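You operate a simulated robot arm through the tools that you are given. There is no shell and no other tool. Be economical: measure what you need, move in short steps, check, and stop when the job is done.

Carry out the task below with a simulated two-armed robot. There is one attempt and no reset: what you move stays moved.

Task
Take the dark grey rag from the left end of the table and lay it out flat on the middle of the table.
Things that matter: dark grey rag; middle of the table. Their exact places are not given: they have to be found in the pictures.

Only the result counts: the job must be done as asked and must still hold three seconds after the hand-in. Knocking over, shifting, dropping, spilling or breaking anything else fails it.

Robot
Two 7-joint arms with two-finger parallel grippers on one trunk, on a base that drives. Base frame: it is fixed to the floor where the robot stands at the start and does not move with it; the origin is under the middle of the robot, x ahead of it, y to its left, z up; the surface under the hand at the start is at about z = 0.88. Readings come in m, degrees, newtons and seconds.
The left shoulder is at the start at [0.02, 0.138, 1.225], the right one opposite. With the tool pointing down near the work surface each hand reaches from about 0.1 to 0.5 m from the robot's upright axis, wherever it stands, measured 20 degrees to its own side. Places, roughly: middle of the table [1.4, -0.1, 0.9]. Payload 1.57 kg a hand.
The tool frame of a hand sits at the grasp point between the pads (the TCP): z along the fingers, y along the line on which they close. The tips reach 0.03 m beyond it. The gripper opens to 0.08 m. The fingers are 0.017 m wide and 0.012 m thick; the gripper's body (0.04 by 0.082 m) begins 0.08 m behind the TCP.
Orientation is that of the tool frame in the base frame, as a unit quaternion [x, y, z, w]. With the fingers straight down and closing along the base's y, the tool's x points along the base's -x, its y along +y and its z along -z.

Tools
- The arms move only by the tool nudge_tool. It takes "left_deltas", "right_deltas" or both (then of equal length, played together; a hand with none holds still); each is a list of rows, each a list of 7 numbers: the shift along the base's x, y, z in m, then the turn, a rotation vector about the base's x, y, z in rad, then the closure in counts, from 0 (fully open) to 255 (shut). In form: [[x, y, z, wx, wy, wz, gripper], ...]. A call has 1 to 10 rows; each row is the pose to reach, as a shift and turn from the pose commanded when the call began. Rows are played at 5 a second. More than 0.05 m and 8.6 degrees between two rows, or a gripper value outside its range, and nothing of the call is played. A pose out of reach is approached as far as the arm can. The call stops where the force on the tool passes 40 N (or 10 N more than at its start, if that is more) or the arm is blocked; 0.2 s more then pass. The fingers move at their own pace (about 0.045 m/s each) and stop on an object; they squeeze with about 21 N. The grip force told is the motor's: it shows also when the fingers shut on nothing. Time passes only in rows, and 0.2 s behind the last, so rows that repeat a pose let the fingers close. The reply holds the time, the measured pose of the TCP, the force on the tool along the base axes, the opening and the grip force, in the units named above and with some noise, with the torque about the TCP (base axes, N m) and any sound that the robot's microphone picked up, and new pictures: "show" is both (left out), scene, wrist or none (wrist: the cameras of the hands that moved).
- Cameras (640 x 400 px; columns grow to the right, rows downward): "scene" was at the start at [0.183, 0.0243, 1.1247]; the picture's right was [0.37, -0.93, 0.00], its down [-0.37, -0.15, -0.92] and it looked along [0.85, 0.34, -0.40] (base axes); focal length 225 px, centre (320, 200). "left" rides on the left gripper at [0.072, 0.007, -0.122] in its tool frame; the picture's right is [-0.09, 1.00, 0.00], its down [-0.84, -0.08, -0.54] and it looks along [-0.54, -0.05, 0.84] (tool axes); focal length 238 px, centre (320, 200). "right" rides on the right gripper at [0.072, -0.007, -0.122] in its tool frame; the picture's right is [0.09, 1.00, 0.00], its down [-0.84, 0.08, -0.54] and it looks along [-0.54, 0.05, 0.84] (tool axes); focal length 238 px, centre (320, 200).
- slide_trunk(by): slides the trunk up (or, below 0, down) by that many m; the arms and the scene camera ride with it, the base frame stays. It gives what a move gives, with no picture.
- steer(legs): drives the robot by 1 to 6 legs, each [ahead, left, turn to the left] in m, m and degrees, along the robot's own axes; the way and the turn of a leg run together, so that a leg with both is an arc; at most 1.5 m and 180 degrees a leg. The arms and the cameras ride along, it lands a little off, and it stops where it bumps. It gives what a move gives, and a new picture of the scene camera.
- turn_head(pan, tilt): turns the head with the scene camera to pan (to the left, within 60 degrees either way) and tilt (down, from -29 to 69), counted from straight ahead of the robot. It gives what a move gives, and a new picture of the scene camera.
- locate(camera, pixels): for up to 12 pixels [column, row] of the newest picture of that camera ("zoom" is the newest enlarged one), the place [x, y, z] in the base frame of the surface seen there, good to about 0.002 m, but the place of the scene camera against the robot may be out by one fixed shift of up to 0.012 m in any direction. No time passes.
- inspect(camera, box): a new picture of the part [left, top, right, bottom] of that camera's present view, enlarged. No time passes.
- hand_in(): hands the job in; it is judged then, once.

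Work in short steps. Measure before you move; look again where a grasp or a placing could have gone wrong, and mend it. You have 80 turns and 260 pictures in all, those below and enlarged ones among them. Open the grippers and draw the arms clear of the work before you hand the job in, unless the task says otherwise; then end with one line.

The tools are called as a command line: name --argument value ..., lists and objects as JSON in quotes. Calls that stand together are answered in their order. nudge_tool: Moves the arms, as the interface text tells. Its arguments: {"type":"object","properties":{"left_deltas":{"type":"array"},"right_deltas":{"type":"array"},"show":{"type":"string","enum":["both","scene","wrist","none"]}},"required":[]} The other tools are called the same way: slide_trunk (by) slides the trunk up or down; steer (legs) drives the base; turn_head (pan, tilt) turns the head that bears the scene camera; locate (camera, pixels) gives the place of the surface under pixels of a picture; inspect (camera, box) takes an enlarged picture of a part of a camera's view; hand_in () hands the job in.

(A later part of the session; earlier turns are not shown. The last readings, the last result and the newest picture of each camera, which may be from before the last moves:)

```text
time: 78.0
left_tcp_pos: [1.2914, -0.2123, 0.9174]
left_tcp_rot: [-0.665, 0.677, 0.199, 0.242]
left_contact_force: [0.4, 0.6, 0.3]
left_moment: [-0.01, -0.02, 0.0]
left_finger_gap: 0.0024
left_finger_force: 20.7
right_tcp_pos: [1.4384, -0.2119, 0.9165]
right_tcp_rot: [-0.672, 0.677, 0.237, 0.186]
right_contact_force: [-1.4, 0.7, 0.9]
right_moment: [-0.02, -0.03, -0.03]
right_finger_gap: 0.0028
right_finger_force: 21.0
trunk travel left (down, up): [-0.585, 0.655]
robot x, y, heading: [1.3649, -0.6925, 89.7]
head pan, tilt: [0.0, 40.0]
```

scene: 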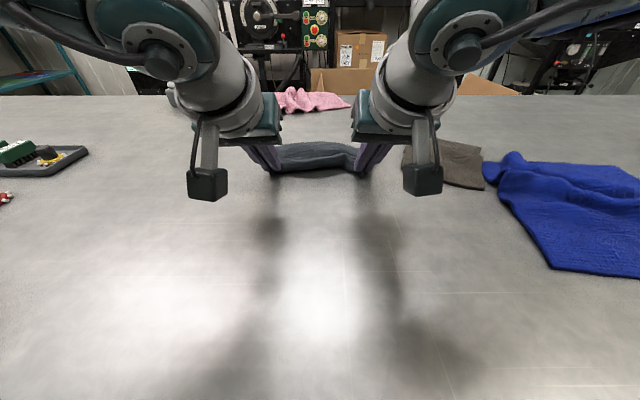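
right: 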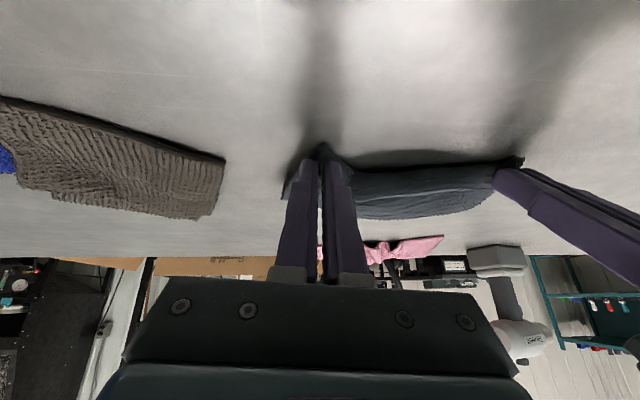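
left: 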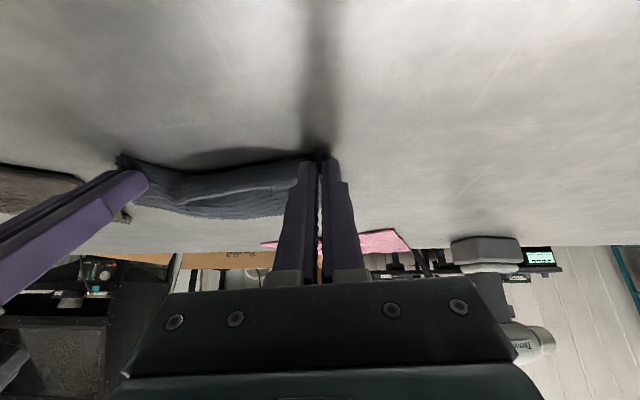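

Nearly down. I draw back 1 cm, lower 4 mm, open a little and lift straight off.

nudge_tool --left_deltas '[[-0.002, -0.006, -0.003, 0, 0, 0, 255], [-0.003, -0.01, -0.005, 0, 0, 0, 255], [-0.003, -0.01, -0.005, 0, 0, 0, 220], [-0.003, -0.01, -0.005, 0, 0, 0, 190], [-0.003, -0.01, -0.004, 0, 0, 0, 180], [-0.003, -0.01, 0.01, 0, 0, 0, 180], [-0.003, -0.012, 0.04, 0, 0, 0, 180], [-0.003, -0.03, 0.08, 0, 0, 0, 180], [-0.003, -0.06, 0.115, 0, 0, 0, 180], [-0.02, -0.09, 0.15, 0, 0, 0, 180]]' --right_deltas '[[0.002, -0.006, -0.003, 0, 0, 0, 255], [0.003, -0.01, -0.005, 0, 0, 0, 255], [0.003, -0.01, -0.005, 0, 0, 0, 220], [0.003, -0.01, -0.005, 0, 0, 0, 190], [0.003, -0.01, -0.004, 0, 0, 0, 180], [0.003, -0.01, 0.01, 0, 0, 0, 180], [0.003, -0.012, 0.04, 0, 0, 0, 180], [0.003, -0.03, 0.08, 0, 0, 0, 180], [0.003, -0.06, 0.115, 0, 0, 0, 180], [0.02, -0.09, 0.15, 0, 0, 0, 180]]'

```text
time: 80.2
left_tcp_pos: [1.2724, -0.304, 1.0671]
left_tcp_rot: [-0.664, 0.678, 0.199, 0.243]
left_contact_force: [0.5, 0.0, -1.0]
left_moment: [-0.02, -0.02, 0.0]
left_finger_gap: 0.0236
left_finger_force: 0.0
right_tcp_pos: [1.4575, -0.3051, 1.0663]
right_tcp_rot: [-0.673, 0.676, 0.236, 0.185]
right_contact_force: [0.1, -0.5, 0.2]
right_moment: [-0.02, -0.01, 0.01]
right_finger_gap: 0.0234
right_finger_force: 0.0
trunk travel left (down, up): [-0.585, 0.655]
robot x, y, heading: [1.365, -0.6907, 89.8]
head pan, tilt: [0.0, 40.0]
```

scene: 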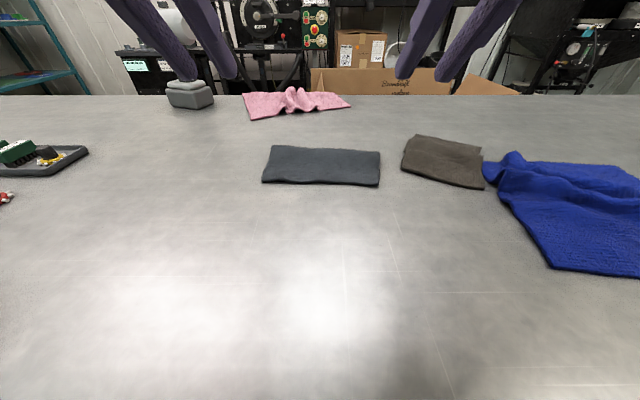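
right: 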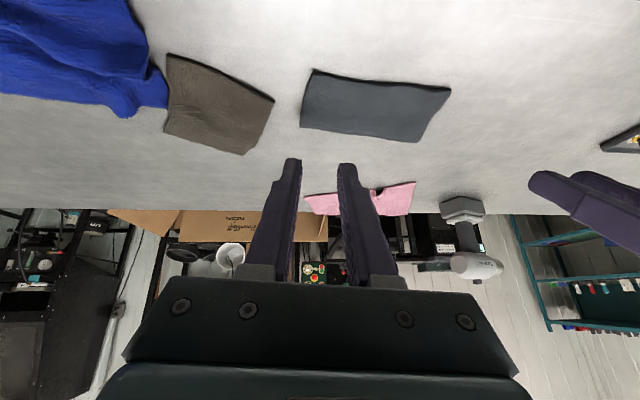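
left: 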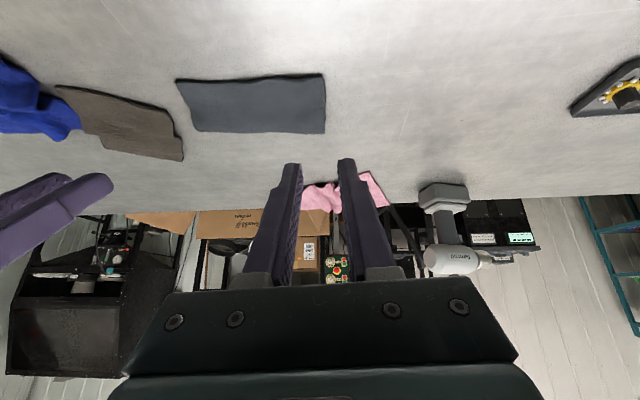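

It lies flat, it seems. I check its corners, surface heights and an enlarged view.

locate --camera "right" --pixels '[[313, 70], [449, 90], [419, 140], [302, 126], [375, 105], [340, 78], [420, 90], [380, 82], [315, 100]]'

inspect --camera "scene" --box '[250, 120, 400, 210]'

inspect --camera "left" --box '[160, 50, 350, 160]'

```text
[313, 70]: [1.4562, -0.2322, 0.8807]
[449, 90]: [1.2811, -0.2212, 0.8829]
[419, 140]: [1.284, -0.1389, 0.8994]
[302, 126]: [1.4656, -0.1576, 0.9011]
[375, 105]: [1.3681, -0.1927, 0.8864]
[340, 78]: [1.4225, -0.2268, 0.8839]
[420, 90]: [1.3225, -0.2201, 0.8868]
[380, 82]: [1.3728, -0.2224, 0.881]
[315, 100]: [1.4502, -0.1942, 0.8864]
```

```text
4.27 times, centred on (325, 165) of scene
```

zoom: 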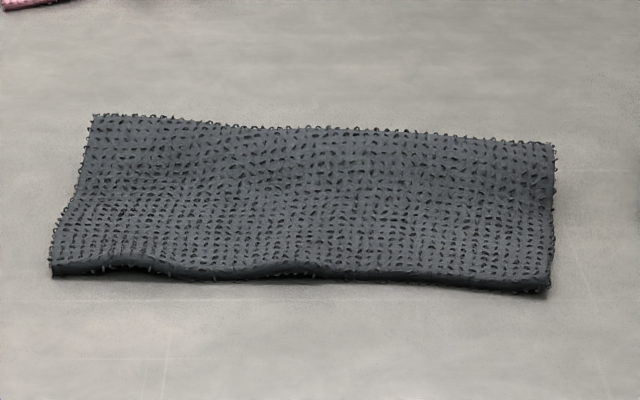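

```text
3.37 times, centred on (255, 105) of left
```

zoom: 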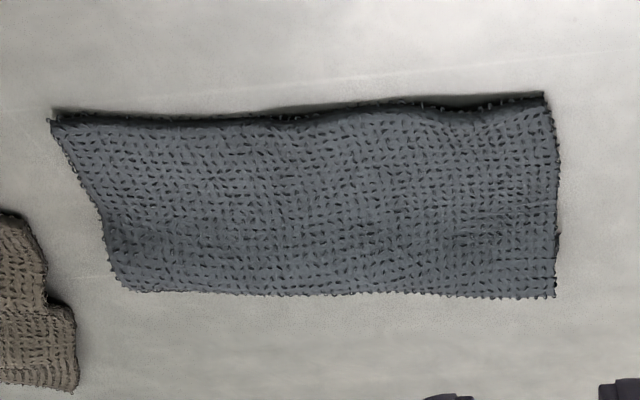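

The far edge reads z≈0.90 and the depth is only ~0.08 m instead of 0.115, so the far strip may be curled under. I sample the profile.

locate --camera "right" --pixels '[[360, 131], [360, 125], [360, 118], [360, 110], [360, 95], [360, 85], [410, 134], [410, 120], [315, 122], [315, 112], [400, 110], [340, 128]]'

locate --camera "scene" --pixels '[[272, 147], [325, 150], [379, 152], [325, 154], [325, 160], [325, 170], [325, 180], [290, 150], [360, 154], [272, 160], [376, 170], [264, 180]]'

```text
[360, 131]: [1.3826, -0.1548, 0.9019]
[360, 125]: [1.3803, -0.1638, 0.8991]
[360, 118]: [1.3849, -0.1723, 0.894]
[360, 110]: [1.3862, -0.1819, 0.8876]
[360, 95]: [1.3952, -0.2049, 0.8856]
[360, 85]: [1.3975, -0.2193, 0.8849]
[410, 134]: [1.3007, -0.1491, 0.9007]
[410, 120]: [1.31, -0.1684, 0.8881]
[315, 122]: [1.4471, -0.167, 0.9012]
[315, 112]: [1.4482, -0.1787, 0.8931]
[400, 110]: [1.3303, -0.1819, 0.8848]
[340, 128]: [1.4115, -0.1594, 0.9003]
```

```text
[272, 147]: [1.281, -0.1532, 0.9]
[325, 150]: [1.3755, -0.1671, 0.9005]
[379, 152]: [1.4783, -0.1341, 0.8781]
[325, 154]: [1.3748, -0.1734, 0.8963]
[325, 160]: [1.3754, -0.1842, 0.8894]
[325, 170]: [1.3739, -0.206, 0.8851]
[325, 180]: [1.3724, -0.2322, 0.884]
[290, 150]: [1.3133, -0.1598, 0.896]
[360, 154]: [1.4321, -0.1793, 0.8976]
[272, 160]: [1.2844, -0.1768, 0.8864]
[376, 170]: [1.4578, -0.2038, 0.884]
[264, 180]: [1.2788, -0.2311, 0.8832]
```

The far ~3.5 cm is folded under. I'll regrasp the two near corners (1.281,−0.221) and (1.456,−0.232), lift and re-lay with more drawing back at touch. First reduce pitch and hover above them.

nudge_tool --left_deltas '[[0.005, 0.02, -0.02, -0.11, 0, 0, 160], [0.01, 0.04, -0.04, -0.22, 0, 0, 160], [0.013, 0.06, -0.06, -0.33, 0, 0, 160], [0.013, 0.0835, -0.08, -0.45, 0, 0, 160], [0.013, 0.0835, -0.107, -0.45, 0, 0, 160]]' --right_deltas '[[-0.002, 0.02, -0.02, -0.11, 0, 0, 160], [-0.004, 0.04, -0.04, -0.22, 0, 0, 160], [-0.0055, 0.06, -0.06, -0.33, 0, 0, 160], [-0.0055, 0.0785, -0.08, -0.45, 0, 0, 160], [-0.0055, 0.0785, -0.106, -0.45, 0, 0, 160]]'

```text
time: 81.4
left_tcp_pos: [1.2837, -0.2181, 0.9594]
left_tcp_rot: [-0.702, 0.706, 0.042, 0.089]
left_contact_force: [0.6, -0.4, 0.3]
left_moment: [-0.01, -0.03, 0.04]
left_finger_gap: 0.0297
left_finger_force: 0.0
right_tcp_pos: [1.4522, -0.2253, 0.96]
right_tcp_rot: [-0.697, 0.712, 0.08, 0.03]
right_contact_force: [0.2, 0.4, -0.4]
right_moment: [-0.04, 0.04, -0.01]
right_finger_gap: 0.0298
right_finger_force: 0.1
trunk travel left (down, up): [-0.585, 0.655]
robot x, y, heading: [1.365, -0.6912, 89.8]
head pan, tilt: [0.0, 40.0]
```

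scene: 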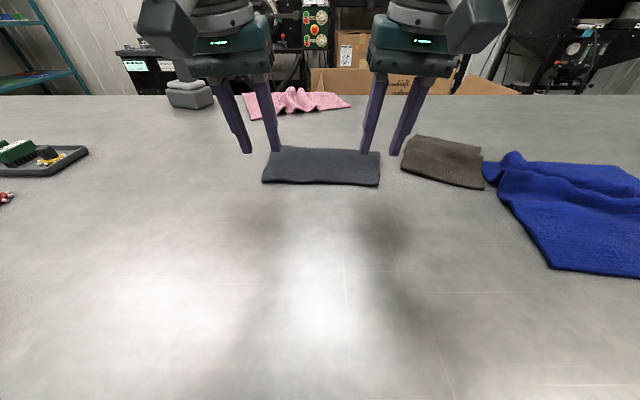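
right: 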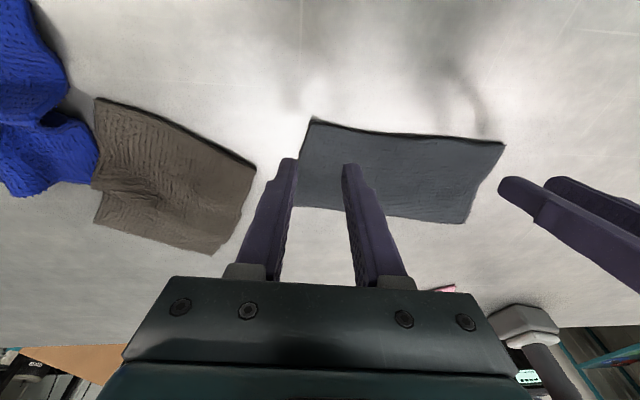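
left: 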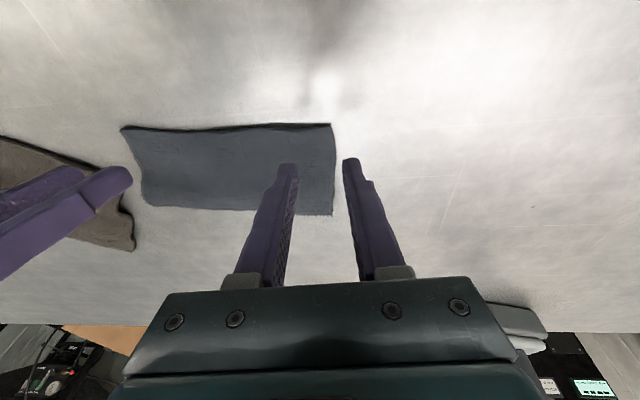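

Check the corner coordinates and nearest point of the brown cloth before descending.

locate --camera "right" --pixels '[[314, 121], [500, 145], [305, 150], [254, 168], [240, 158], [248, 195]]'

locate --camera "left" --pixels '[[329, 126], [332, 160], [310, 130], [125, 130]]'

```text
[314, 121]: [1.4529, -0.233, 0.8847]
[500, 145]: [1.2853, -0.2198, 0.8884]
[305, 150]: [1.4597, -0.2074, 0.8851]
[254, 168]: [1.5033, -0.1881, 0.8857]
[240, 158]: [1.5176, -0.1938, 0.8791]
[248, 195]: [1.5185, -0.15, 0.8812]
```

```text
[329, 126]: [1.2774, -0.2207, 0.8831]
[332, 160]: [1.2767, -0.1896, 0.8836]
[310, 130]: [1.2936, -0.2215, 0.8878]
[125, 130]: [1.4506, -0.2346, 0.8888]
```

Positions are good (brown cloth ≥2.5 cm away from the outer finger). Descend and close.

nudge_tool --left_deltas '[[0, 0, -0.025, 0, 0, 0, 160], [0, 0, -0.042, 0, 0, 0, 160], [0, 0, -0.048, 0, 0, 0, 160], [0, 0, -0.048, 0, 0, 0, 190], [0, 0, -0.048, 0, 0, 0, 220], [0, 0, -0.0475, 0, 0, 0, 255], [0, 0, -0.047, 0, 0, 0, 255], [0, 0, -0.047, 0, 0, 0, 255]]' --right_deltas '[[0, 0, -0.025, 0, 0, 0, 160], [0, 0, -0.042, 0, 0, 0, 160], [0, 0, -0.048, 0, 0, 0, 160], [0, 0, -0.048, 0, 0, 0, 190], [0, 0, -0.048, 0, 0, 0, 220], [0, 0, -0.0475, 0, 0, 0, 255], [0, 0, -0.047, 0, 0, 0, 255], [0, 0, -0.047, 0, 0, 0, 255]]' --show "wrist"

```text
time: 83.2
left_tcp_pos: [1.2844, -0.2178, 0.9141]
left_tcp_rot: [-0.702, 0.705, 0.043, 0.09]
left_contact_force: [2.4, -1.6, 12.2]
left_moment: [0.0, -0.1, 0.0]
left_finger_gap: 0.0054
left_finger_force: 20.9
right_tcp_pos: [1.4524, -0.2242, 0.9124]
right_tcp_rot: [-0.696, 0.712, 0.081, 0.03]
right_contact_force: [-1.4, 0.2, 6.0]
right_moment: [0.05, 0.09, 0.0]
right_finger_gap: 0.0042
right_finger_force: 21.0
trunk travel left (down, up): [-0.585, 0.655]
robot x, y, heading: [1.3673, -0.6891, 89.8]
head pan, tilt: [0.0, 40.0]
```

right: 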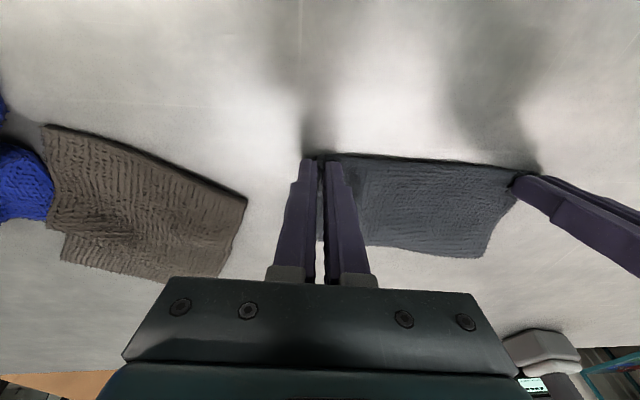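
left: 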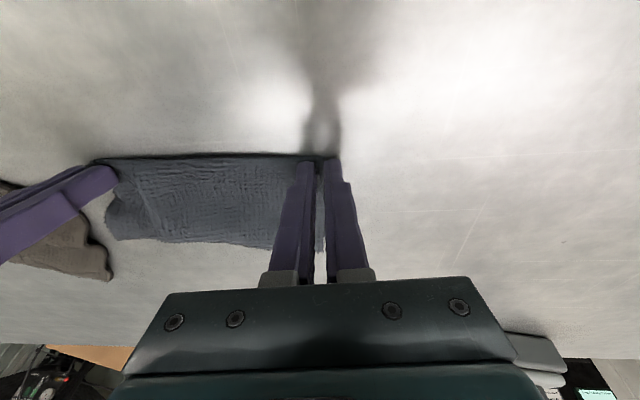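

Both grip. Lift (easing 6 mm inward each) and re-pitch.

nudge_tool --left_deltas '[[0.004, 0, 0.02, 0, 0, 0, 255], [0.006, 0, 0.05, 0, 0, 0, 255], [0.006, 0, 0.085, 0, 0, 0, 255], [0.006, 0, 0.12, 0.1, 0, 0, 255], [0.006, 0, 0.15, 0.2, 0, 0, 255], [0.006, 0.01, 0.17, 0.3, 0, 0, 255], [0.006, 0.02, 0.17, 0.4, 0, 0, 255], [0.006, 0.03, 0.17, 0.48, 0, 0, 255]]' --right_deltas '[[-0.004, 0, 0.02, 0, 0, 0, 255], [-0.006, 0, 0.05, 0, 0, 0, 255], [-0.006, 0, 0.085, 0, 0, 0, 255], [-0.006, 0, 0.12, 0.1, 0, 0, 255], [-0.006, 0, 0.15, 0.2, 0, 0, 255], [-0.006, 0.01, 0.17, 0.3, 0, 0, 255], [-0.006, 0.02, 0.17, 0.4, 0, 0, 255], [-0.006, 0.036, 0.17, 0.5, 0, 0, 255]]'

```text
time: 85.0
left_tcp_pos: [1.2893, -0.1894, 1.0823]
left_tcp_rot: [-0.66, 0.675, 0.21, 0.255]
left_contact_force: [-0.3, -0.6, 0.8]
left_moment: [-0.05, 0.01, 0.03]
left_finger_gap: 0.0026
left_finger_force: 21.0
right_tcp_pos: [1.4474, -0.1889, 1.0843]
right_tcp_rot: [-0.668, 0.669, 0.256, 0.203]
right_contact_force: [0.3, -0.1, -0.3]
right_moment: [0.0, -0.03, 0.02]
right_finger_gap: 0.0024
right_finger_force: 20.9
trunk travel left (down, up): [-0.585, 0.655]
robot x, y, heading: [1.3675, -0.6904, 89.8]
head pan, tilt: [0.0, 40.0]
```

scene: 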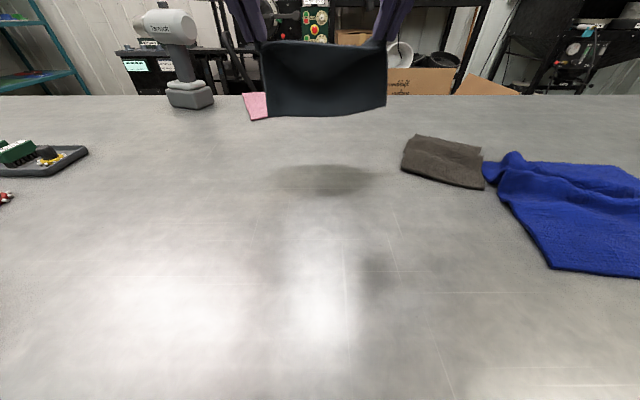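
right: 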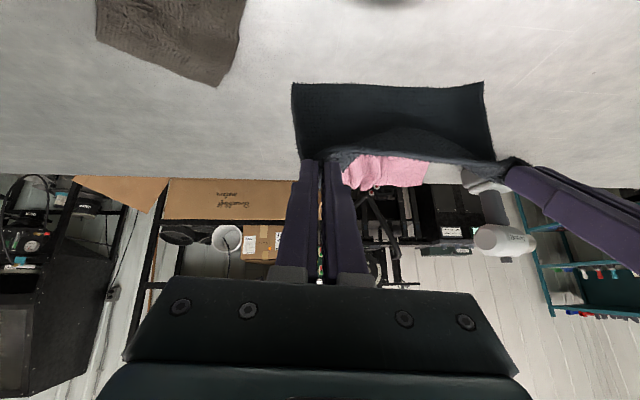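
left: 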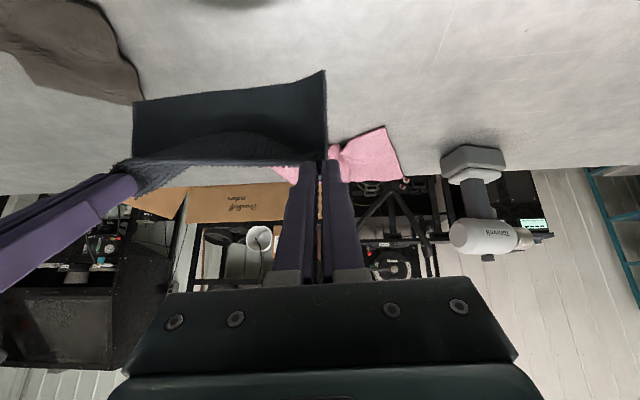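

I inspect the hanging shape from both wrist cameras to see whether the bottom unfolded.

inspect --camera "left" --box '[110, 60, 350, 210]'

locate --camera "left" --pixels '[[136, 104], [230, 92], [322, 73], [230, 115], [230, 130], [210, 150], [130, 165], [310, 120]]'

inspect --camera "scene" --box '[240, 30, 410, 136]'

```text
2.67 times, centred on (230, 135) of left
```

zoom: 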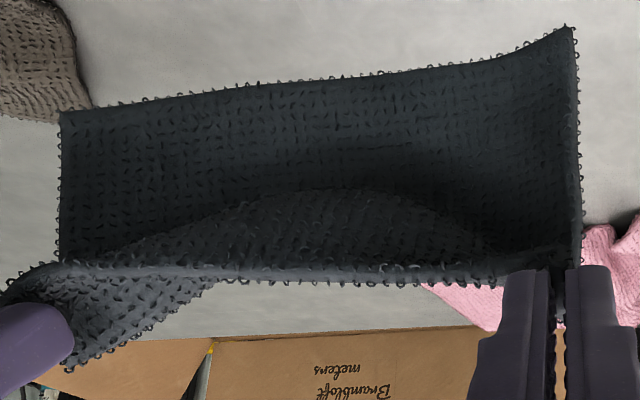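

```text
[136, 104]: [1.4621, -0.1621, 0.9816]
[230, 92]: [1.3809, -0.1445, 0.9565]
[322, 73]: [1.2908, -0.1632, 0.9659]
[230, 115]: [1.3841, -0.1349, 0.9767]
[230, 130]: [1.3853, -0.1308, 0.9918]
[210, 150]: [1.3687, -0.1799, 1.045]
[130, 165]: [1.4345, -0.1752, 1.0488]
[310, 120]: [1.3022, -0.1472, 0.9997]
```

```text
3.76 times, centred on (325, 83) of scene
```

zoom: 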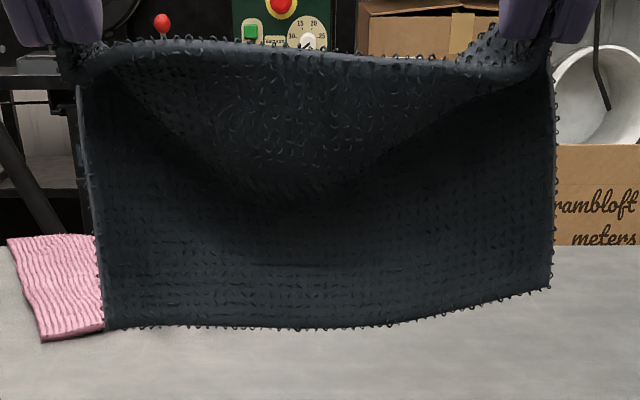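

The bottom has unfolded. I spread 5 mm each and reach forward 0.09 m in small steps.

nudge_tool --left_deltas '[[-0.003, 0.02, 0, 0, 0, 0, 255], [-0.005, 0.04, 0, 0, 0, 0, 255], [-0.005, 0.06, 0, 0, 0, 0, 255], [-0.005, 0.075, 0, 0, 0, 0, 255], [-0.005, 0.085, 0, 0, 0, 0, 255], [-0.005, 0.094, 0, 0, 0, 0, 255]]' --right_deltas '[[0.003, 0.02, 0, 0, 0, 0, 255], [0.005, 0.04, 0, 0, 0, 0, 255], [0.005, 0.06, 0, 0, 0, 0, 255], [0.005, 0.075, 0, 0, 0, 0, 255], [0.005, 0.085, 0, 0, 0, 0, 255], [0.005, 0.094, 0, 0, 0, 0, 255]]' --show "none"

slide_trunk --by -0.045

inspect --camera "scene" --box '[220, 40, 420, 165]'

```text
time: 86.4
left_tcp_pos: [1.286, -0.0956, 1.0822]
left_tcp_rot: [-0.66, 0.675, 0.209, 0.253]
left_contact_force: [1.6, 0.1, 0.3]
left_moment: [-0.02, -0.01, -0.01]
left_finger_gap: 0.0025
left_finger_force: 20.7
right_tcp_pos: [1.4515, -0.0962, 1.0823]
right_tcp_rot: [-0.668, 0.67, 0.254, 0.202]
right_contact_force: [-1.6, 0.5, 0.4]
right_moment: [-0.02, -0.01, 0.04]
right_finger_gap: 0.0026
right_finger_force: 20.7
trunk travel left (down, up): [-0.585, 0.655]
robot x, y, heading: [1.3652, -0.6939, 89.9]
head pan, tilt: [0.0, 40.0]
```

```text
time: 87.2
left_tcp_pos: [1.2853, -0.0964, 1.0364]
left_tcp_rot: [-0.661, 0.674, 0.209, 0.253]
left_contact_force: [2.6, -0.2, -0.9]
left_moment: [-0.01, 0.01, -0.01]
left_finger_gap: 0.0027
left_finger_force: 21.3
right_tcp_pos: [1.4502, -0.0952, 1.0382]
right_tcp_rot: [-0.668, 0.67, 0.254, 0.202]
right_contact_force: [-1.3, 0.7, 0.2]
right_moment: [0.0, 0.05, 0.03]
right_finger_gap: 0.0026
right_finger_force: 20.6
trunk travel left (down, up): [-0.54, 0.7]
robot x, y, heading: [1.3667, -0.6899, 89.7]
head pan, tilt: [0.0, 40.0]
```

```text
3.20 times, centred on (320, 102) of scene
```

zoom: 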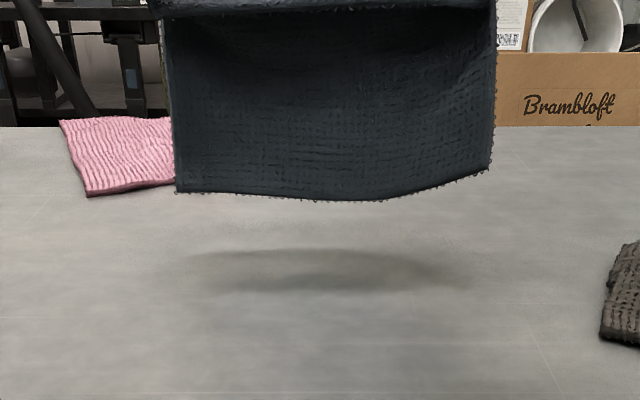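

Bottom edge ~3 cm above the table. Now lay with retreat faster than descent so the bottom edge trails outward.

nudge_tool --left_deltas '[[0, -0.012, -0.02, 0, 0, 0, 255], [0, -0.03, -0.034, 0, 0, 0, 255], [0, -0.046, -0.046, 0, 0, 0, 255], [0, -0.062, -0.058, 0, 0, 0, 255], [0, -0.077, -0.071, 0, 0, 0, 255], [0, -0.092, -0.084, 0, 0, 0, 255], [0, -0.106, -0.097, 0, 0, 0, 255], [0, -0.117, -0.108, 0, 0, 0, 255], [0, -0.126, -0.116, 0, 0, 0, 255], [0, -0.131, -0.12, 0, 0, 0, 255]]' --right_deltas '[[0, -0.012, -0.02, 0, 0, 0, 255], [0, -0.03, -0.034, 0, 0, 0, 255], [0, -0.046, -0.046, 0, 0, 0, 255], [0, -0.062, -0.058, 0, 0, 0, 255], [0, -0.077, -0.071, 0, 0, 0, 255], [0, -0.092, -0.084, 0, 0, 0, 255], [0, -0.106, -0.097, 0, 0, 0, 255], [0, -0.117, -0.108, 0, 0, 0, 255], [0, -0.126, -0.116, 0, 0, 0, 255], [0, -0.131, -0.12, 0, 0, 0, 255]]'

```text
time: 89.5
left_tcp_pos: [1.2849, -0.2262, 0.9161]
left_tcp_rot: [-0.661, 0.675, 0.209, 0.254]
left_contact_force: [1.6, 0.5, 0.8]
left_moment: [0.05, -0.05, 0.01]
left_finger_gap: 0.0026
left_finger_force: 20.8
right_tcp_pos: [1.4525, -0.2265, 0.9189]
right_tcp_rot: [-0.667, 0.67, 0.254, 0.202]
right_contact_force: [-1.0, 0.1, -0.7]
right_moment: [0.03, 0.04, 0.0]
right_finger_gap: 0.0027
right_finger_force: 20.9
trunk travel left (down, up): [-0.54, 0.7]
robot x, y, heading: [1.3658, -0.6887, 89.9]
head pan, tilt: [0.0, 40.0]
```

scene: 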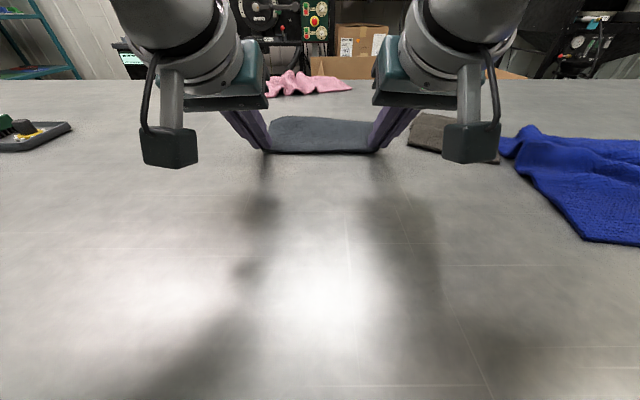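
right: 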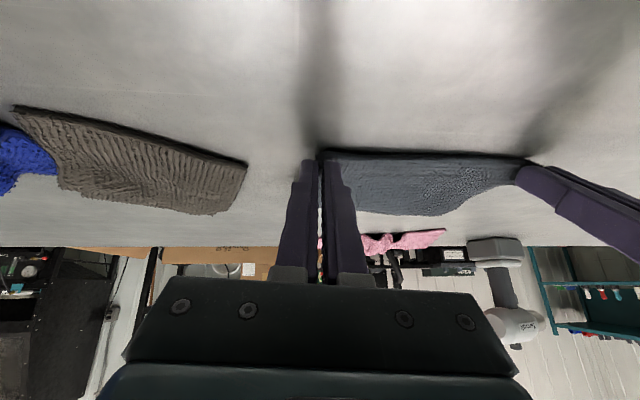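
left: 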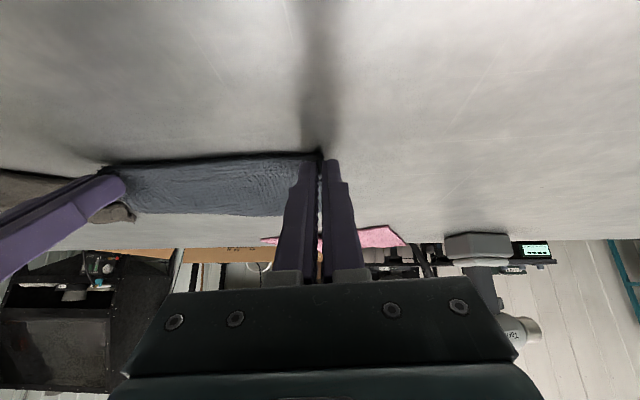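

Before releasing, I measure the profile towards the far edge.

locate --camera "scene" --pixels '[[320, 119], [320, 123], [320, 130], [320, 138], [320, 146], [280, 119], [280, 125], [290, 135], [355, 124], [350, 130], [350, 140], [305, 119]]'

inspect --camera "scene" --box '[250, 95, 400, 175]'

```text
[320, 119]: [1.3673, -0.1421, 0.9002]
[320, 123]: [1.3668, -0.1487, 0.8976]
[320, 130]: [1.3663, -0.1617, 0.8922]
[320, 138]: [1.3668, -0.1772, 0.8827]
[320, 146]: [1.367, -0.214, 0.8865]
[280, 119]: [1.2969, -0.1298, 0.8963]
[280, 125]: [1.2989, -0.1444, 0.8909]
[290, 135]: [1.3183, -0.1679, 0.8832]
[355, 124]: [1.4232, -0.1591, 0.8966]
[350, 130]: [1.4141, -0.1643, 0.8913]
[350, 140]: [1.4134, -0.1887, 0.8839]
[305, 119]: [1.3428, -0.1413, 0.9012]
```

```text
4.27 times, centred on (325, 135) of scene
```

zoom: 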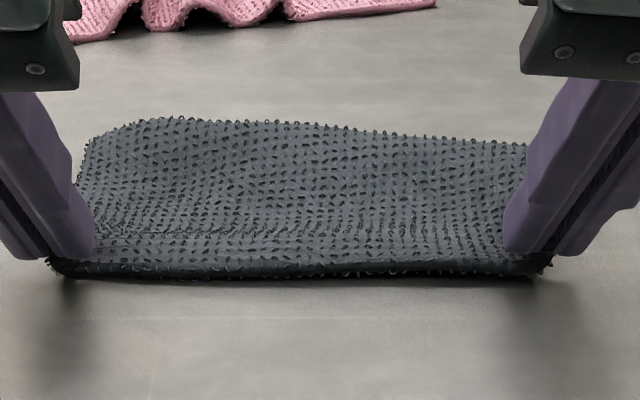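

The far strip rises to z≈0.90 again; from this grazing view I can't tell an arch from a fold-under. I release, and look from above by raising the trunk.

nudge_tool --left_deltas '[[0, -0.006, -0.004, 0, 0, 0, 255], [0, -0.008, -0.005, 0, 0, 0, 220], [0, -0.008, -0.005, 0, 0, 0, 185], [0, -0.008, -0.003, 0, 0, 0, 180], [0, -0.008, 0.015, 0, 0, 0, 180], [0, -0.01, 0.05, 0, 0, 0, 180], [-0.01, -0.03, 0.09, 0, 0, 0, 180], [-0.03, -0.06, 0.12, 0, 0, 0, 180], [-0.06, -0.09, 0.14, 0, 0, 0, 180]]' --right_deltas '[[0, -0.006, -0.005, 0, 0, 0, 255], [0, -0.008, -0.007, 0, 0, 0, 220], [0, -0.008, -0.007, 0, 0, 0, 185], [0, -0.008, -0.005, 0, 0, 0, 180], [0, -0.008, 0.015, 0, 0, 0, 180], [0, -0.01, 0.05, 0, 0, 0, 180], [0.01, -0.03, 0.09, 0, 0, 0, 180], [0.03, -0.06, 0.12, 0, 0, 0, 180], [0.06, -0.09, 0.14, 0, 0, 0, 180]]' --show "none"

slide_trunk --by 0.4

turn_head --pan 0 --tilt 62

inspect --camera "scene" --box '[240, 90, 400, 190]'

```text
time: 91.7
left_tcp_pos: [1.2215, -0.3232, 1.0347]
left_tcp_rot: [-0.665, 0.685, 0.201, 0.219]
left_contact_force: [0.4, -0.7, 0.9]
left_moment: [0.02, -0.02, 0.01]
left_finger_gap: 0.0238
left_finger_force: 0.0
right_tcp_pos: [1.5166, -0.3248, 1.0318]
right_tcp_rot: [0.681, -0.674, -0.213, -0.192]
right_contact_force: [0.2, 0.1, -0.1]
right_moment: [0.0, 0.0, -0.03]
right_finger_gap: 0.0234
right_finger_force: 0.0
trunk travel left (down, up): [-0.54, 0.7]
robot x, y, heading: [1.3643, -0.6944, 89.9]
head pan, tilt: [0.0, 40.0]
stopped in row 9 (right hand): the arm was blocked; the commanded pose is now the measured one
```

```text
time: 95.5
left_tcp_pos: [1.2212, -0.3234, 1.4339]
left_tcp_rot: [-0.665, 0.686, 0.2, 0.219]
left_contact_force: [0.3, 0.8, -0.3]
left_moment: [-0.02, -0.01, -0.02]
left_finger_gap: 0.0235
left_finger_force: 0.1
right_tcp_pos: [1.5175, -0.3248, 1.432]
right_tcp_rot: [0.68, -0.675, -0.214, -0.192]
right_contact_force: [-0.3, 0.9, 0.2]
right_moment: [0.04, 0.01, -0.01]
right_finger_gap: 0.0237
right_finger_force: 0.1
trunk travel left (down, up): [-0.94, 0.3]
robot x, y, heading: [1.3675, -0.6913, 89.8]
head pan, tilt: [0.0, 40.0]
```

```text
time: 96.3
left_tcp_pos: [1.2199, -0.323, 1.4343]
left_tcp_rot: [-0.665, 0.685, 0.2, 0.219]
left_contact_force: [0.6, -0.9, -0.1]
left_moment: [0.01, 0.01, 0.02]
left_finger_gap: 0.0237
left_finger_force: 0.0
right_tcp_pos: [1.5164, -0.3254, 1.433]
right_tcp_rot: [0.68, -0.674, -0.213, -0.193]
right_contact_force: [0.3, 0.5, -0.6]
right_moment: [0.01, 0.01, -0.01]
right_finger_gap: 0.0233
right_finger_force: 0.0
trunk travel left (down, up): [-0.94, 0.3]
robot x, y, heading: [1.3663, -0.6912, 89.7]
head pan, tilt: [0.0, 62.0]
```

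scene: 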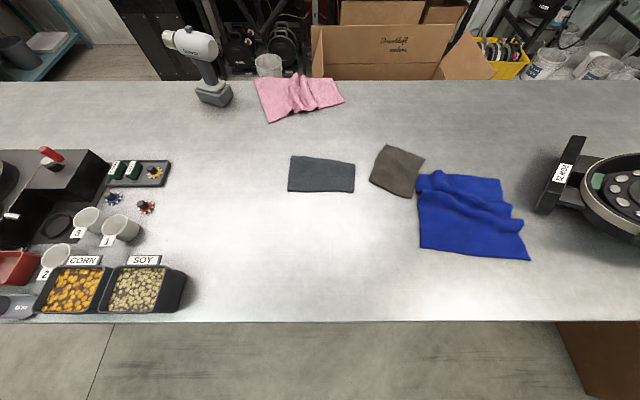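

```text
4.00 times, centred on (320, 140) of scene
```

zoom: 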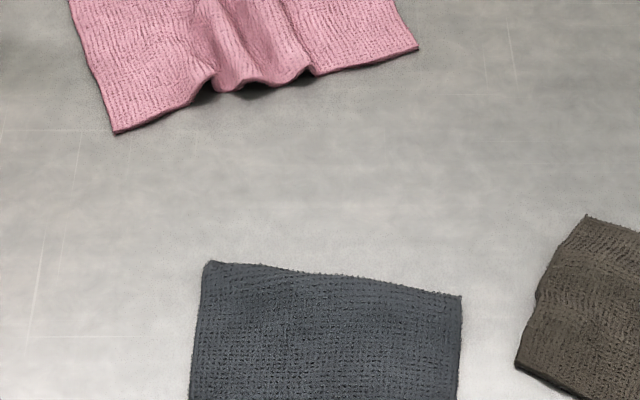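

A clear overhead view. I enlarge the rag and measure its outline and profile.

inspect --camera "scene" --box '[280, 145, 364, 200]'

locate --camera "zoom" --pixels '[[85, 90], [560, 135], [565, 355], [70, 345], [320, 120], [320, 135], [320, 160], [320, 200], [320, 250], [320, 300], [320, 340], [320, 100]]'

```text
7.27 times, centred on (322, 172) of scene
```

zoom: 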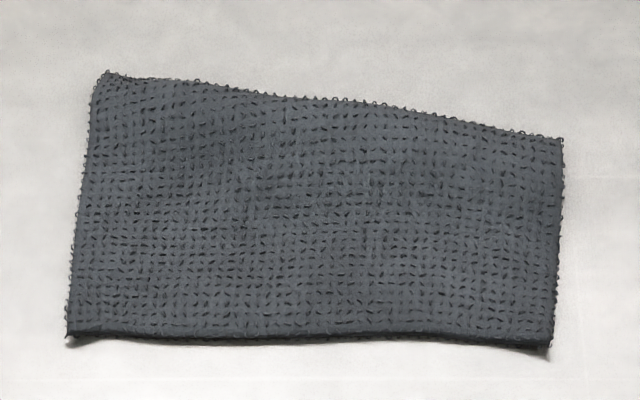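

```text
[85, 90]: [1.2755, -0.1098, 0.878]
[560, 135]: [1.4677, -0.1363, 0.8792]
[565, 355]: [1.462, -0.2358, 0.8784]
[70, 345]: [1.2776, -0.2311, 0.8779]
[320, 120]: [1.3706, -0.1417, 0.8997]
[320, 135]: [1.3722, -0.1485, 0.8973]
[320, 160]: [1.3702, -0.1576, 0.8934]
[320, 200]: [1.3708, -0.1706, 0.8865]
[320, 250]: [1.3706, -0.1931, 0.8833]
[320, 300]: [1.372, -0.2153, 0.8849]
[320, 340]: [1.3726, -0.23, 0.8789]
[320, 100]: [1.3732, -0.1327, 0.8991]
```

I sample the far edge more densely.

locate --camera "zoom" --pixels '[[108, 76], [110, 90], [110, 120], [110, 160], [110, 220], [200, 90], [250, 95], [380, 112], [450, 122], [550, 142], [540, 170], [540, 210]]'

```text
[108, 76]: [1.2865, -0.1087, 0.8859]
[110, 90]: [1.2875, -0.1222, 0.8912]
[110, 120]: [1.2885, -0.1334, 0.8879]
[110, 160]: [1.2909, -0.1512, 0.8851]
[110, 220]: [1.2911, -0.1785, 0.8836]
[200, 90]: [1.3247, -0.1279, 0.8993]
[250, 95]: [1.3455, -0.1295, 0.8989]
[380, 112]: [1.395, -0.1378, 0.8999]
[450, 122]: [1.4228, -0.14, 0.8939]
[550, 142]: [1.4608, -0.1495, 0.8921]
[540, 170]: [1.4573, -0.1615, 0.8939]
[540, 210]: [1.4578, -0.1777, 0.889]
```

The left side is full length, but at the right about 2.5 cm is still tucked under. I'll redo it once more with a deliberate drag before laying. Hands go back to hover over the near corners.

slide_trunk --by -0.4

nudge_tool --left_deltas '[[0.015, 0.01, -0.01, -0.1, 0, 0, 160], [0.03, 0.03, -0.02, -0.2, 0, 0, 160], [0.045, 0.055, -0.03, -0.3, 0, 0, 160], [0.06, 0.08, -0.04, -0.4, 0, 0, 160], [0.065, 0.104, -0.06, -0.4, 0, 0, 160], [0.065, 0.104, -0.074, -0.4, 0, 0, 160]]' --right_deltas '[[-0.015, 0.01, -0.01, -0.1, 0, 0, 160], [-0.03, 0.03, -0.02, -0.2, 0, 0, 160], [-0.045, 0.055, -0.03, -0.3, 0, 0, 160], [-0.06, 0.08, -0.04, -0.4, 0, 0, 160], [-0.064, 0.103, -0.06, -0.4, 0, 0, 160], [-0.064, 0.103, -0.072, -0.4, 0, 0, 160]]'

```text
time: 100.2
left_tcp_pos: [1.2202, -0.3235, 1.0339]
left_tcp_rot: [-0.665, 0.685, 0.2, 0.22]
left_contact_force: [0.0, -0.2, -0.1]
left_moment: [0.0, 0.03, 0.0]
left_finger_gap: 0.0233
left_finger_force: 0.1
right_tcp_pos: [1.5176, -0.3236, 1.0317]
right_tcp_rot: [0.68, -0.675, -0.213, -0.193]
right_contact_force: [-0.4, -0.3, -0.3]
right_moment: [0.02, 0.0, 0.02]
right_finger_gap: 0.0236
right_finger_force: 0.0
trunk travel left (down, up): [-0.54, 0.7]
robot x, y, heading: [1.3668, -0.6942, 89.7]
head pan, tilt: [0.0, 62.0]
```

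```text
time: 101.6
left_tcp_pos: [1.2869, -0.2187, 0.9613]
left_tcp_rot: [-0.696, 0.711, 0.061, 0.083]
left_contact_force: [0.5, -0.4, 0.0]
left_moment: [-0.02, -0.03, 0.02]
left_finger_gap: 0.0297
left_finger_force: 0.2
right_tcp_pos: [1.4512, -0.2204, 0.9611]
right_tcp_rot: [0.705, -0.703, -0.076, -0.054]
right_contact_force: [0.0, -0.2, -0.3]
right_moment: [-0.04, -0.01, -0.02]
right_finger_gap: 0.0296
right_finger_force: 0.0
trunk travel left (down, up): [-0.54, 0.7]
robot x, y, heading: [1.3693, -0.6912, 89.7]
head pan, tilt: [0.0, 62.0]
```

scene: 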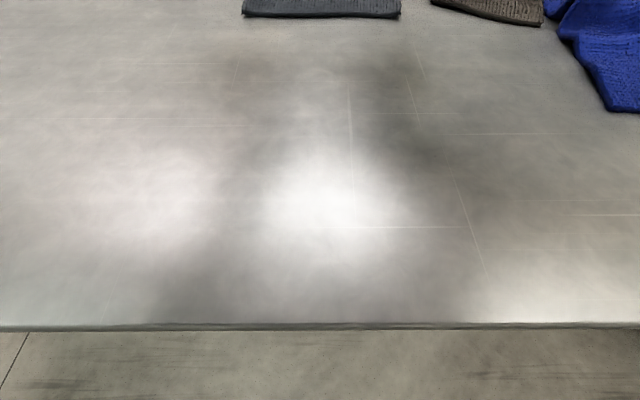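
right: 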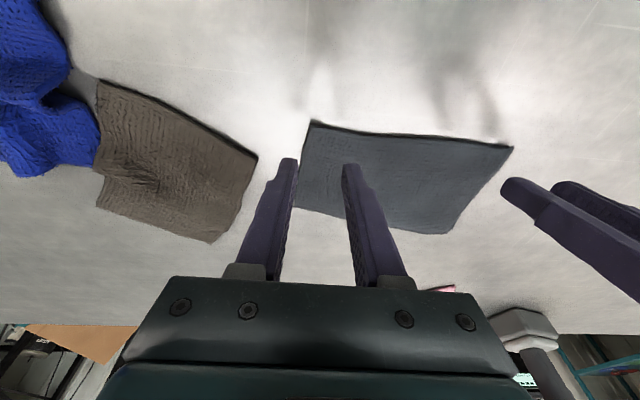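
left: 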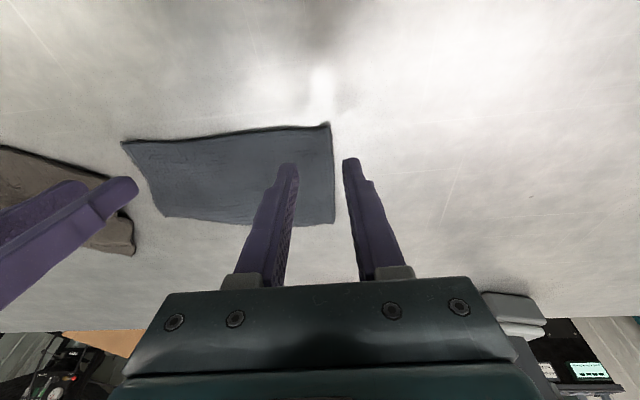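

Same relative geometry as the last good grasp. Descend and close.

nudge_tool --left_deltas '[[0, 0, -0.025, 0, 0, 0, 160], [0, 0, -0.043, 0, 0, 0, 160], [0, 0, -0.0495, 0, 0, 0, 160], [0, 0, -0.0495, 0, 0, 0, 190], [0, 0, -0.0495, 0, 0, 0, 220], [0, 0, -0.049, 0, 0, 0, 255], [0, 0, -0.0485, 0, 0, 0, 255], [0, 0, -0.0485, 0, 0, 0, 255]]' --right_deltas '[[0, 0, -0.025, 0, 0, 0, 160], [0, 0, -0.043, 0, 0, 0, 160], [0, 0, -0.0495, 0, 0, 0, 160], [0, 0, -0.0495, 0, 0, 0, 190], [0, 0, -0.0495, 0, 0, 0, 220], [0, 0, -0.049, 0, 0, 0, 255], [0, 0, -0.0485, 0, 0, 0, 255], [0, 0, -0.0485, 0, 0, 0, 255]]' --show "none"

turn_head --pan 0 --tilt 40

```text
time: 103.4
left_tcp_pos: [1.2868, -0.2179, 0.9126]
left_tcp_rot: [-0.696, 0.711, 0.061, 0.084]
left_contact_force: [4.1, -1.4, 4.3]
left_moment: [-0.02, -0.15, -0.01]
left_finger_gap: 0.003
left_finger_force: 20.9
right_tcp_pos: [1.4514, -0.221, 0.9137]
right_tcp_rot: [0.705, -0.703, -0.077, -0.054]
right_contact_force: [-5.1, 0.1, 4.8]
right_moment: [0.02, 0.19, 0.0]
right_finger_gap: 0.0039
right_finger_force: 21.1
trunk travel left (down, up): [-0.54, 0.7]
robot x, y, heading: [1.3653, -0.6923, 89.8]
head pan, tilt: [0.0, 62.0]
```

```text
time: 104.2
left_tcp_pos: [1.2864, -0.2187, 0.9133]
left_tcp_rot: [-0.695, 0.711, 0.061, 0.085]
left_contact_force: [3.5, -0.3, 0.8]
left_moment: [0.01, -0.12, -0.05]
left_finger_gap: 0.0029
left_finger_force: 21.0
right_tcp_pos: [1.4519, -0.2204, 0.9125]
right_tcp_rot: [0.704, -0.704, -0.077, -0.053]
right_contact_force: [-4.4, -0.2, 4.8]
right_moment: [0.05, 0.17, 0.01]
right_finger_gap: 0.0039
right_finger_force: 21.1
trunk travel left (down, up): [-0.54, 0.7]
robot x, y, heading: [1.3652, -0.6852, 90.1]
head pan, tilt: [0.0, 40.0]
```

scene: 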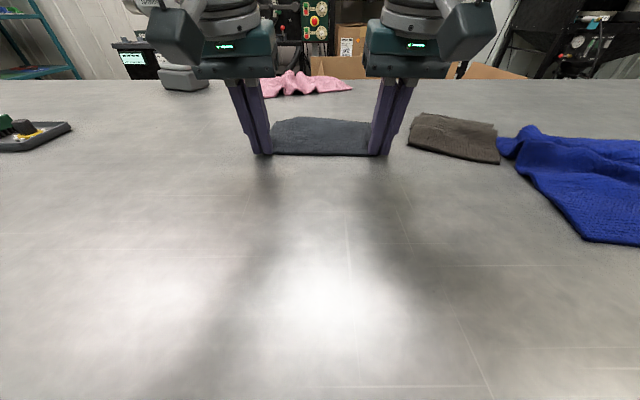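

Both hold. Lift, pitch forward and begin reaching out.

nudge_tool --left_deltas '[[0.002, 0, 0.03, 0, 0, 0, 255], [0.002, 0, 0.07, 0, 0, 0, 255], [0.002, 0, 0.11, 0.1, 0, 0, 255], [0.002, 0, 0.14, 0.2, 0, 0, 255], [0.002, 0.01, 0.16, 0.3, 0, 0, 255], [0.002, 0.03, 0.165, 0.4, 0, 0, 255], [0.002, 0.05, 0.165, 0.45, 0, 0, 255], [0.002, 0.075, 0.165, 0.48, 0, 0, 255], [0.002, 0.1, 0.165, 0.48, 0, 0, 255], [0.002, 0.12, 0.165, 0.48, 0, 0, 255]]' --right_deltas '[[-0.002, 0, 0.03, 0, 0, 0, 255], [-0.002, 0, 0.07, 0, 0, 0, 255], [-0.002, 0, 0.11, 0.1, 0, 0, 255], [-0.002, 0, 0.14, 0.2, 0, 0, 255], [-0.002, 0.01, 0.16, 0.3, 0, 0, 255], [-0.002, 0.03, 0.165, 0.4, 0, 0, 255], [-0.002, 0.05, 0.165, 0.45, 0, 0, 255], [-0.002, 0.075, 0.165, 0.48, 0, 0, 255], [-0.002, 0.1, 0.165, 0.48, 0, 0, 255], [-0.002, 0.12, 0.165, 0.48, 0, 0, 255]]'

```text
time: 106.4
left_tcp_pos: [1.285, -0.1004, 1.0679]
left_tcp_rot: [-0.66, 0.677, 0.221, 0.241]
left_contact_force: [4.9, -1.5, -0.2]
left_moment: [-0.03, -0.11, -0.15]
left_finger_gap: 0.0027
left_finger_force: 21.4
right_tcp_pos: [1.4543, -0.1042, 1.0658]
right_tcp_rot: [0.671, -0.67, -0.235, -0.213]
right_contact_force: [-4.9, 1.1, 0.7]
right_moment: [0.0, 0.18, 0.07]
right_finger_gap: 0.0026
right_finger_force: 21.0
trunk travel left (down, up): [-0.54, 0.7]
robot x, y, heading: [1.3682, -0.694, 90.0]
head pan, tilt: [0.0, 40.0]
```

scene: 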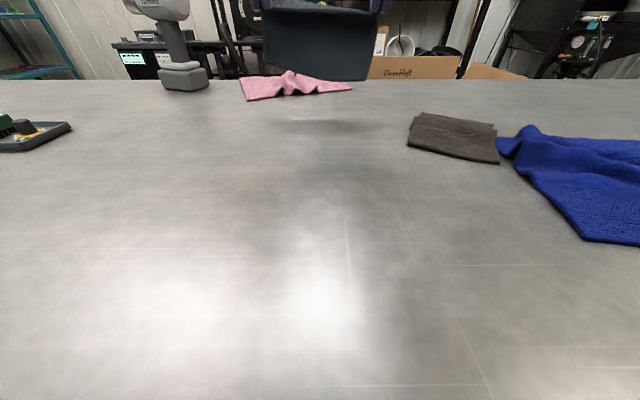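
right: 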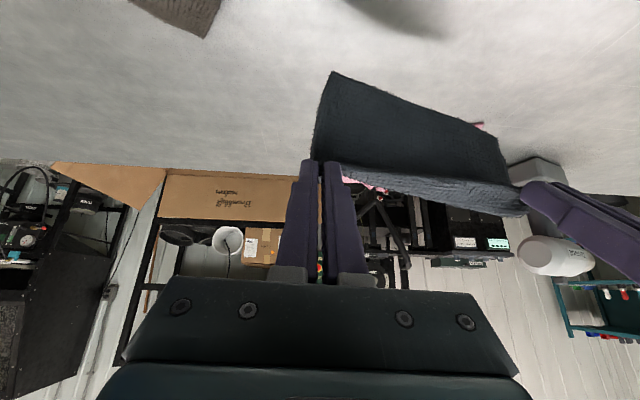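
left: 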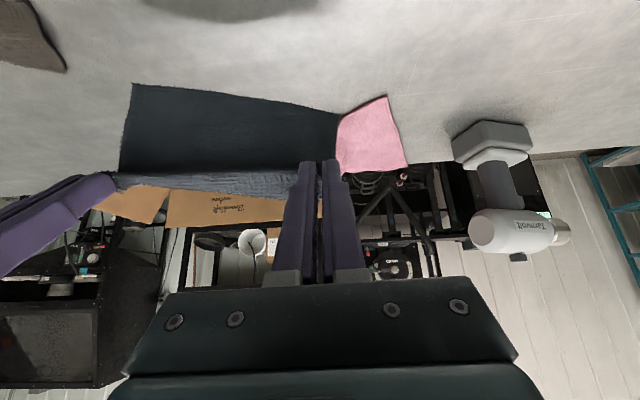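

Slightly too taut (5 N); I ease 3 mm each and go 0.03 m further in 1 cm steps.

nudge_tool --left_deltas '[[0.003, 0.01, 0, 0, 0, 0, 255], [0.003, 0.02, 0, 0, 0, 0, 255], [0.003, 0.028, 0, 0, 0, 0, 255]]' --right_deltas '[[-0.003, 0.01, 0, 0, 0, 0, 255], [-0.003, 0.02, 0, 0, 0, 0, 255], [-0.003, 0.03, 0, 0, 0, 0, 255]]' --show "wrist"

```text
time: 107.2
left_tcp_pos: [1.2879, -0.0958, 1.072]
left_tcp_rot: [-0.656, 0.677, 0.227, 0.245]
left_contact_force: [5.9, -0.6, -0.8]
left_moment: [-0.03, -0.13, -0.19]
left_finger_gap: 0.003
left_finger_force: 20.6
left hand out of reach, approached as far as the arm can: row 1, 2, 3
right_tcp_pos: [1.458, -0.096, 1.0683]
right_tcp_rot: [0.674, -0.663, -0.242, -0.218]
right_contact_force: [-5.8, 0.7, 0.2]
right_moment: [0.01, 0.14, 0.11]
right_finger_gap: 0.0028
right_finger_force: 20.4
right hand out of reach, approached as far as the arm can: row 1, 2, 3
trunk travel left (down, up): [-0.54, 0.7]
robot x, y, heading: [1.3666, -0.692, 90.0]
head pan, tilt: [0.0, 40.0]
```

right: 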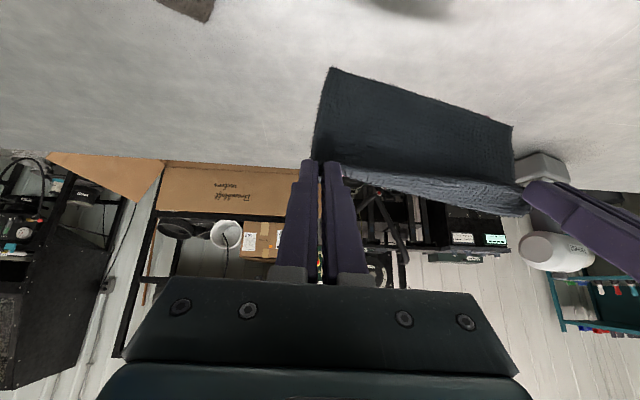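
left: 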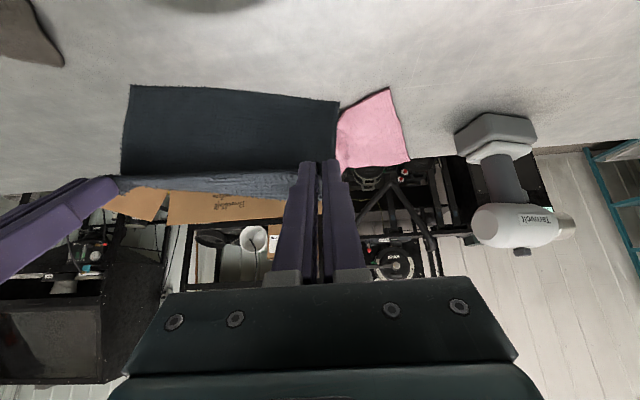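

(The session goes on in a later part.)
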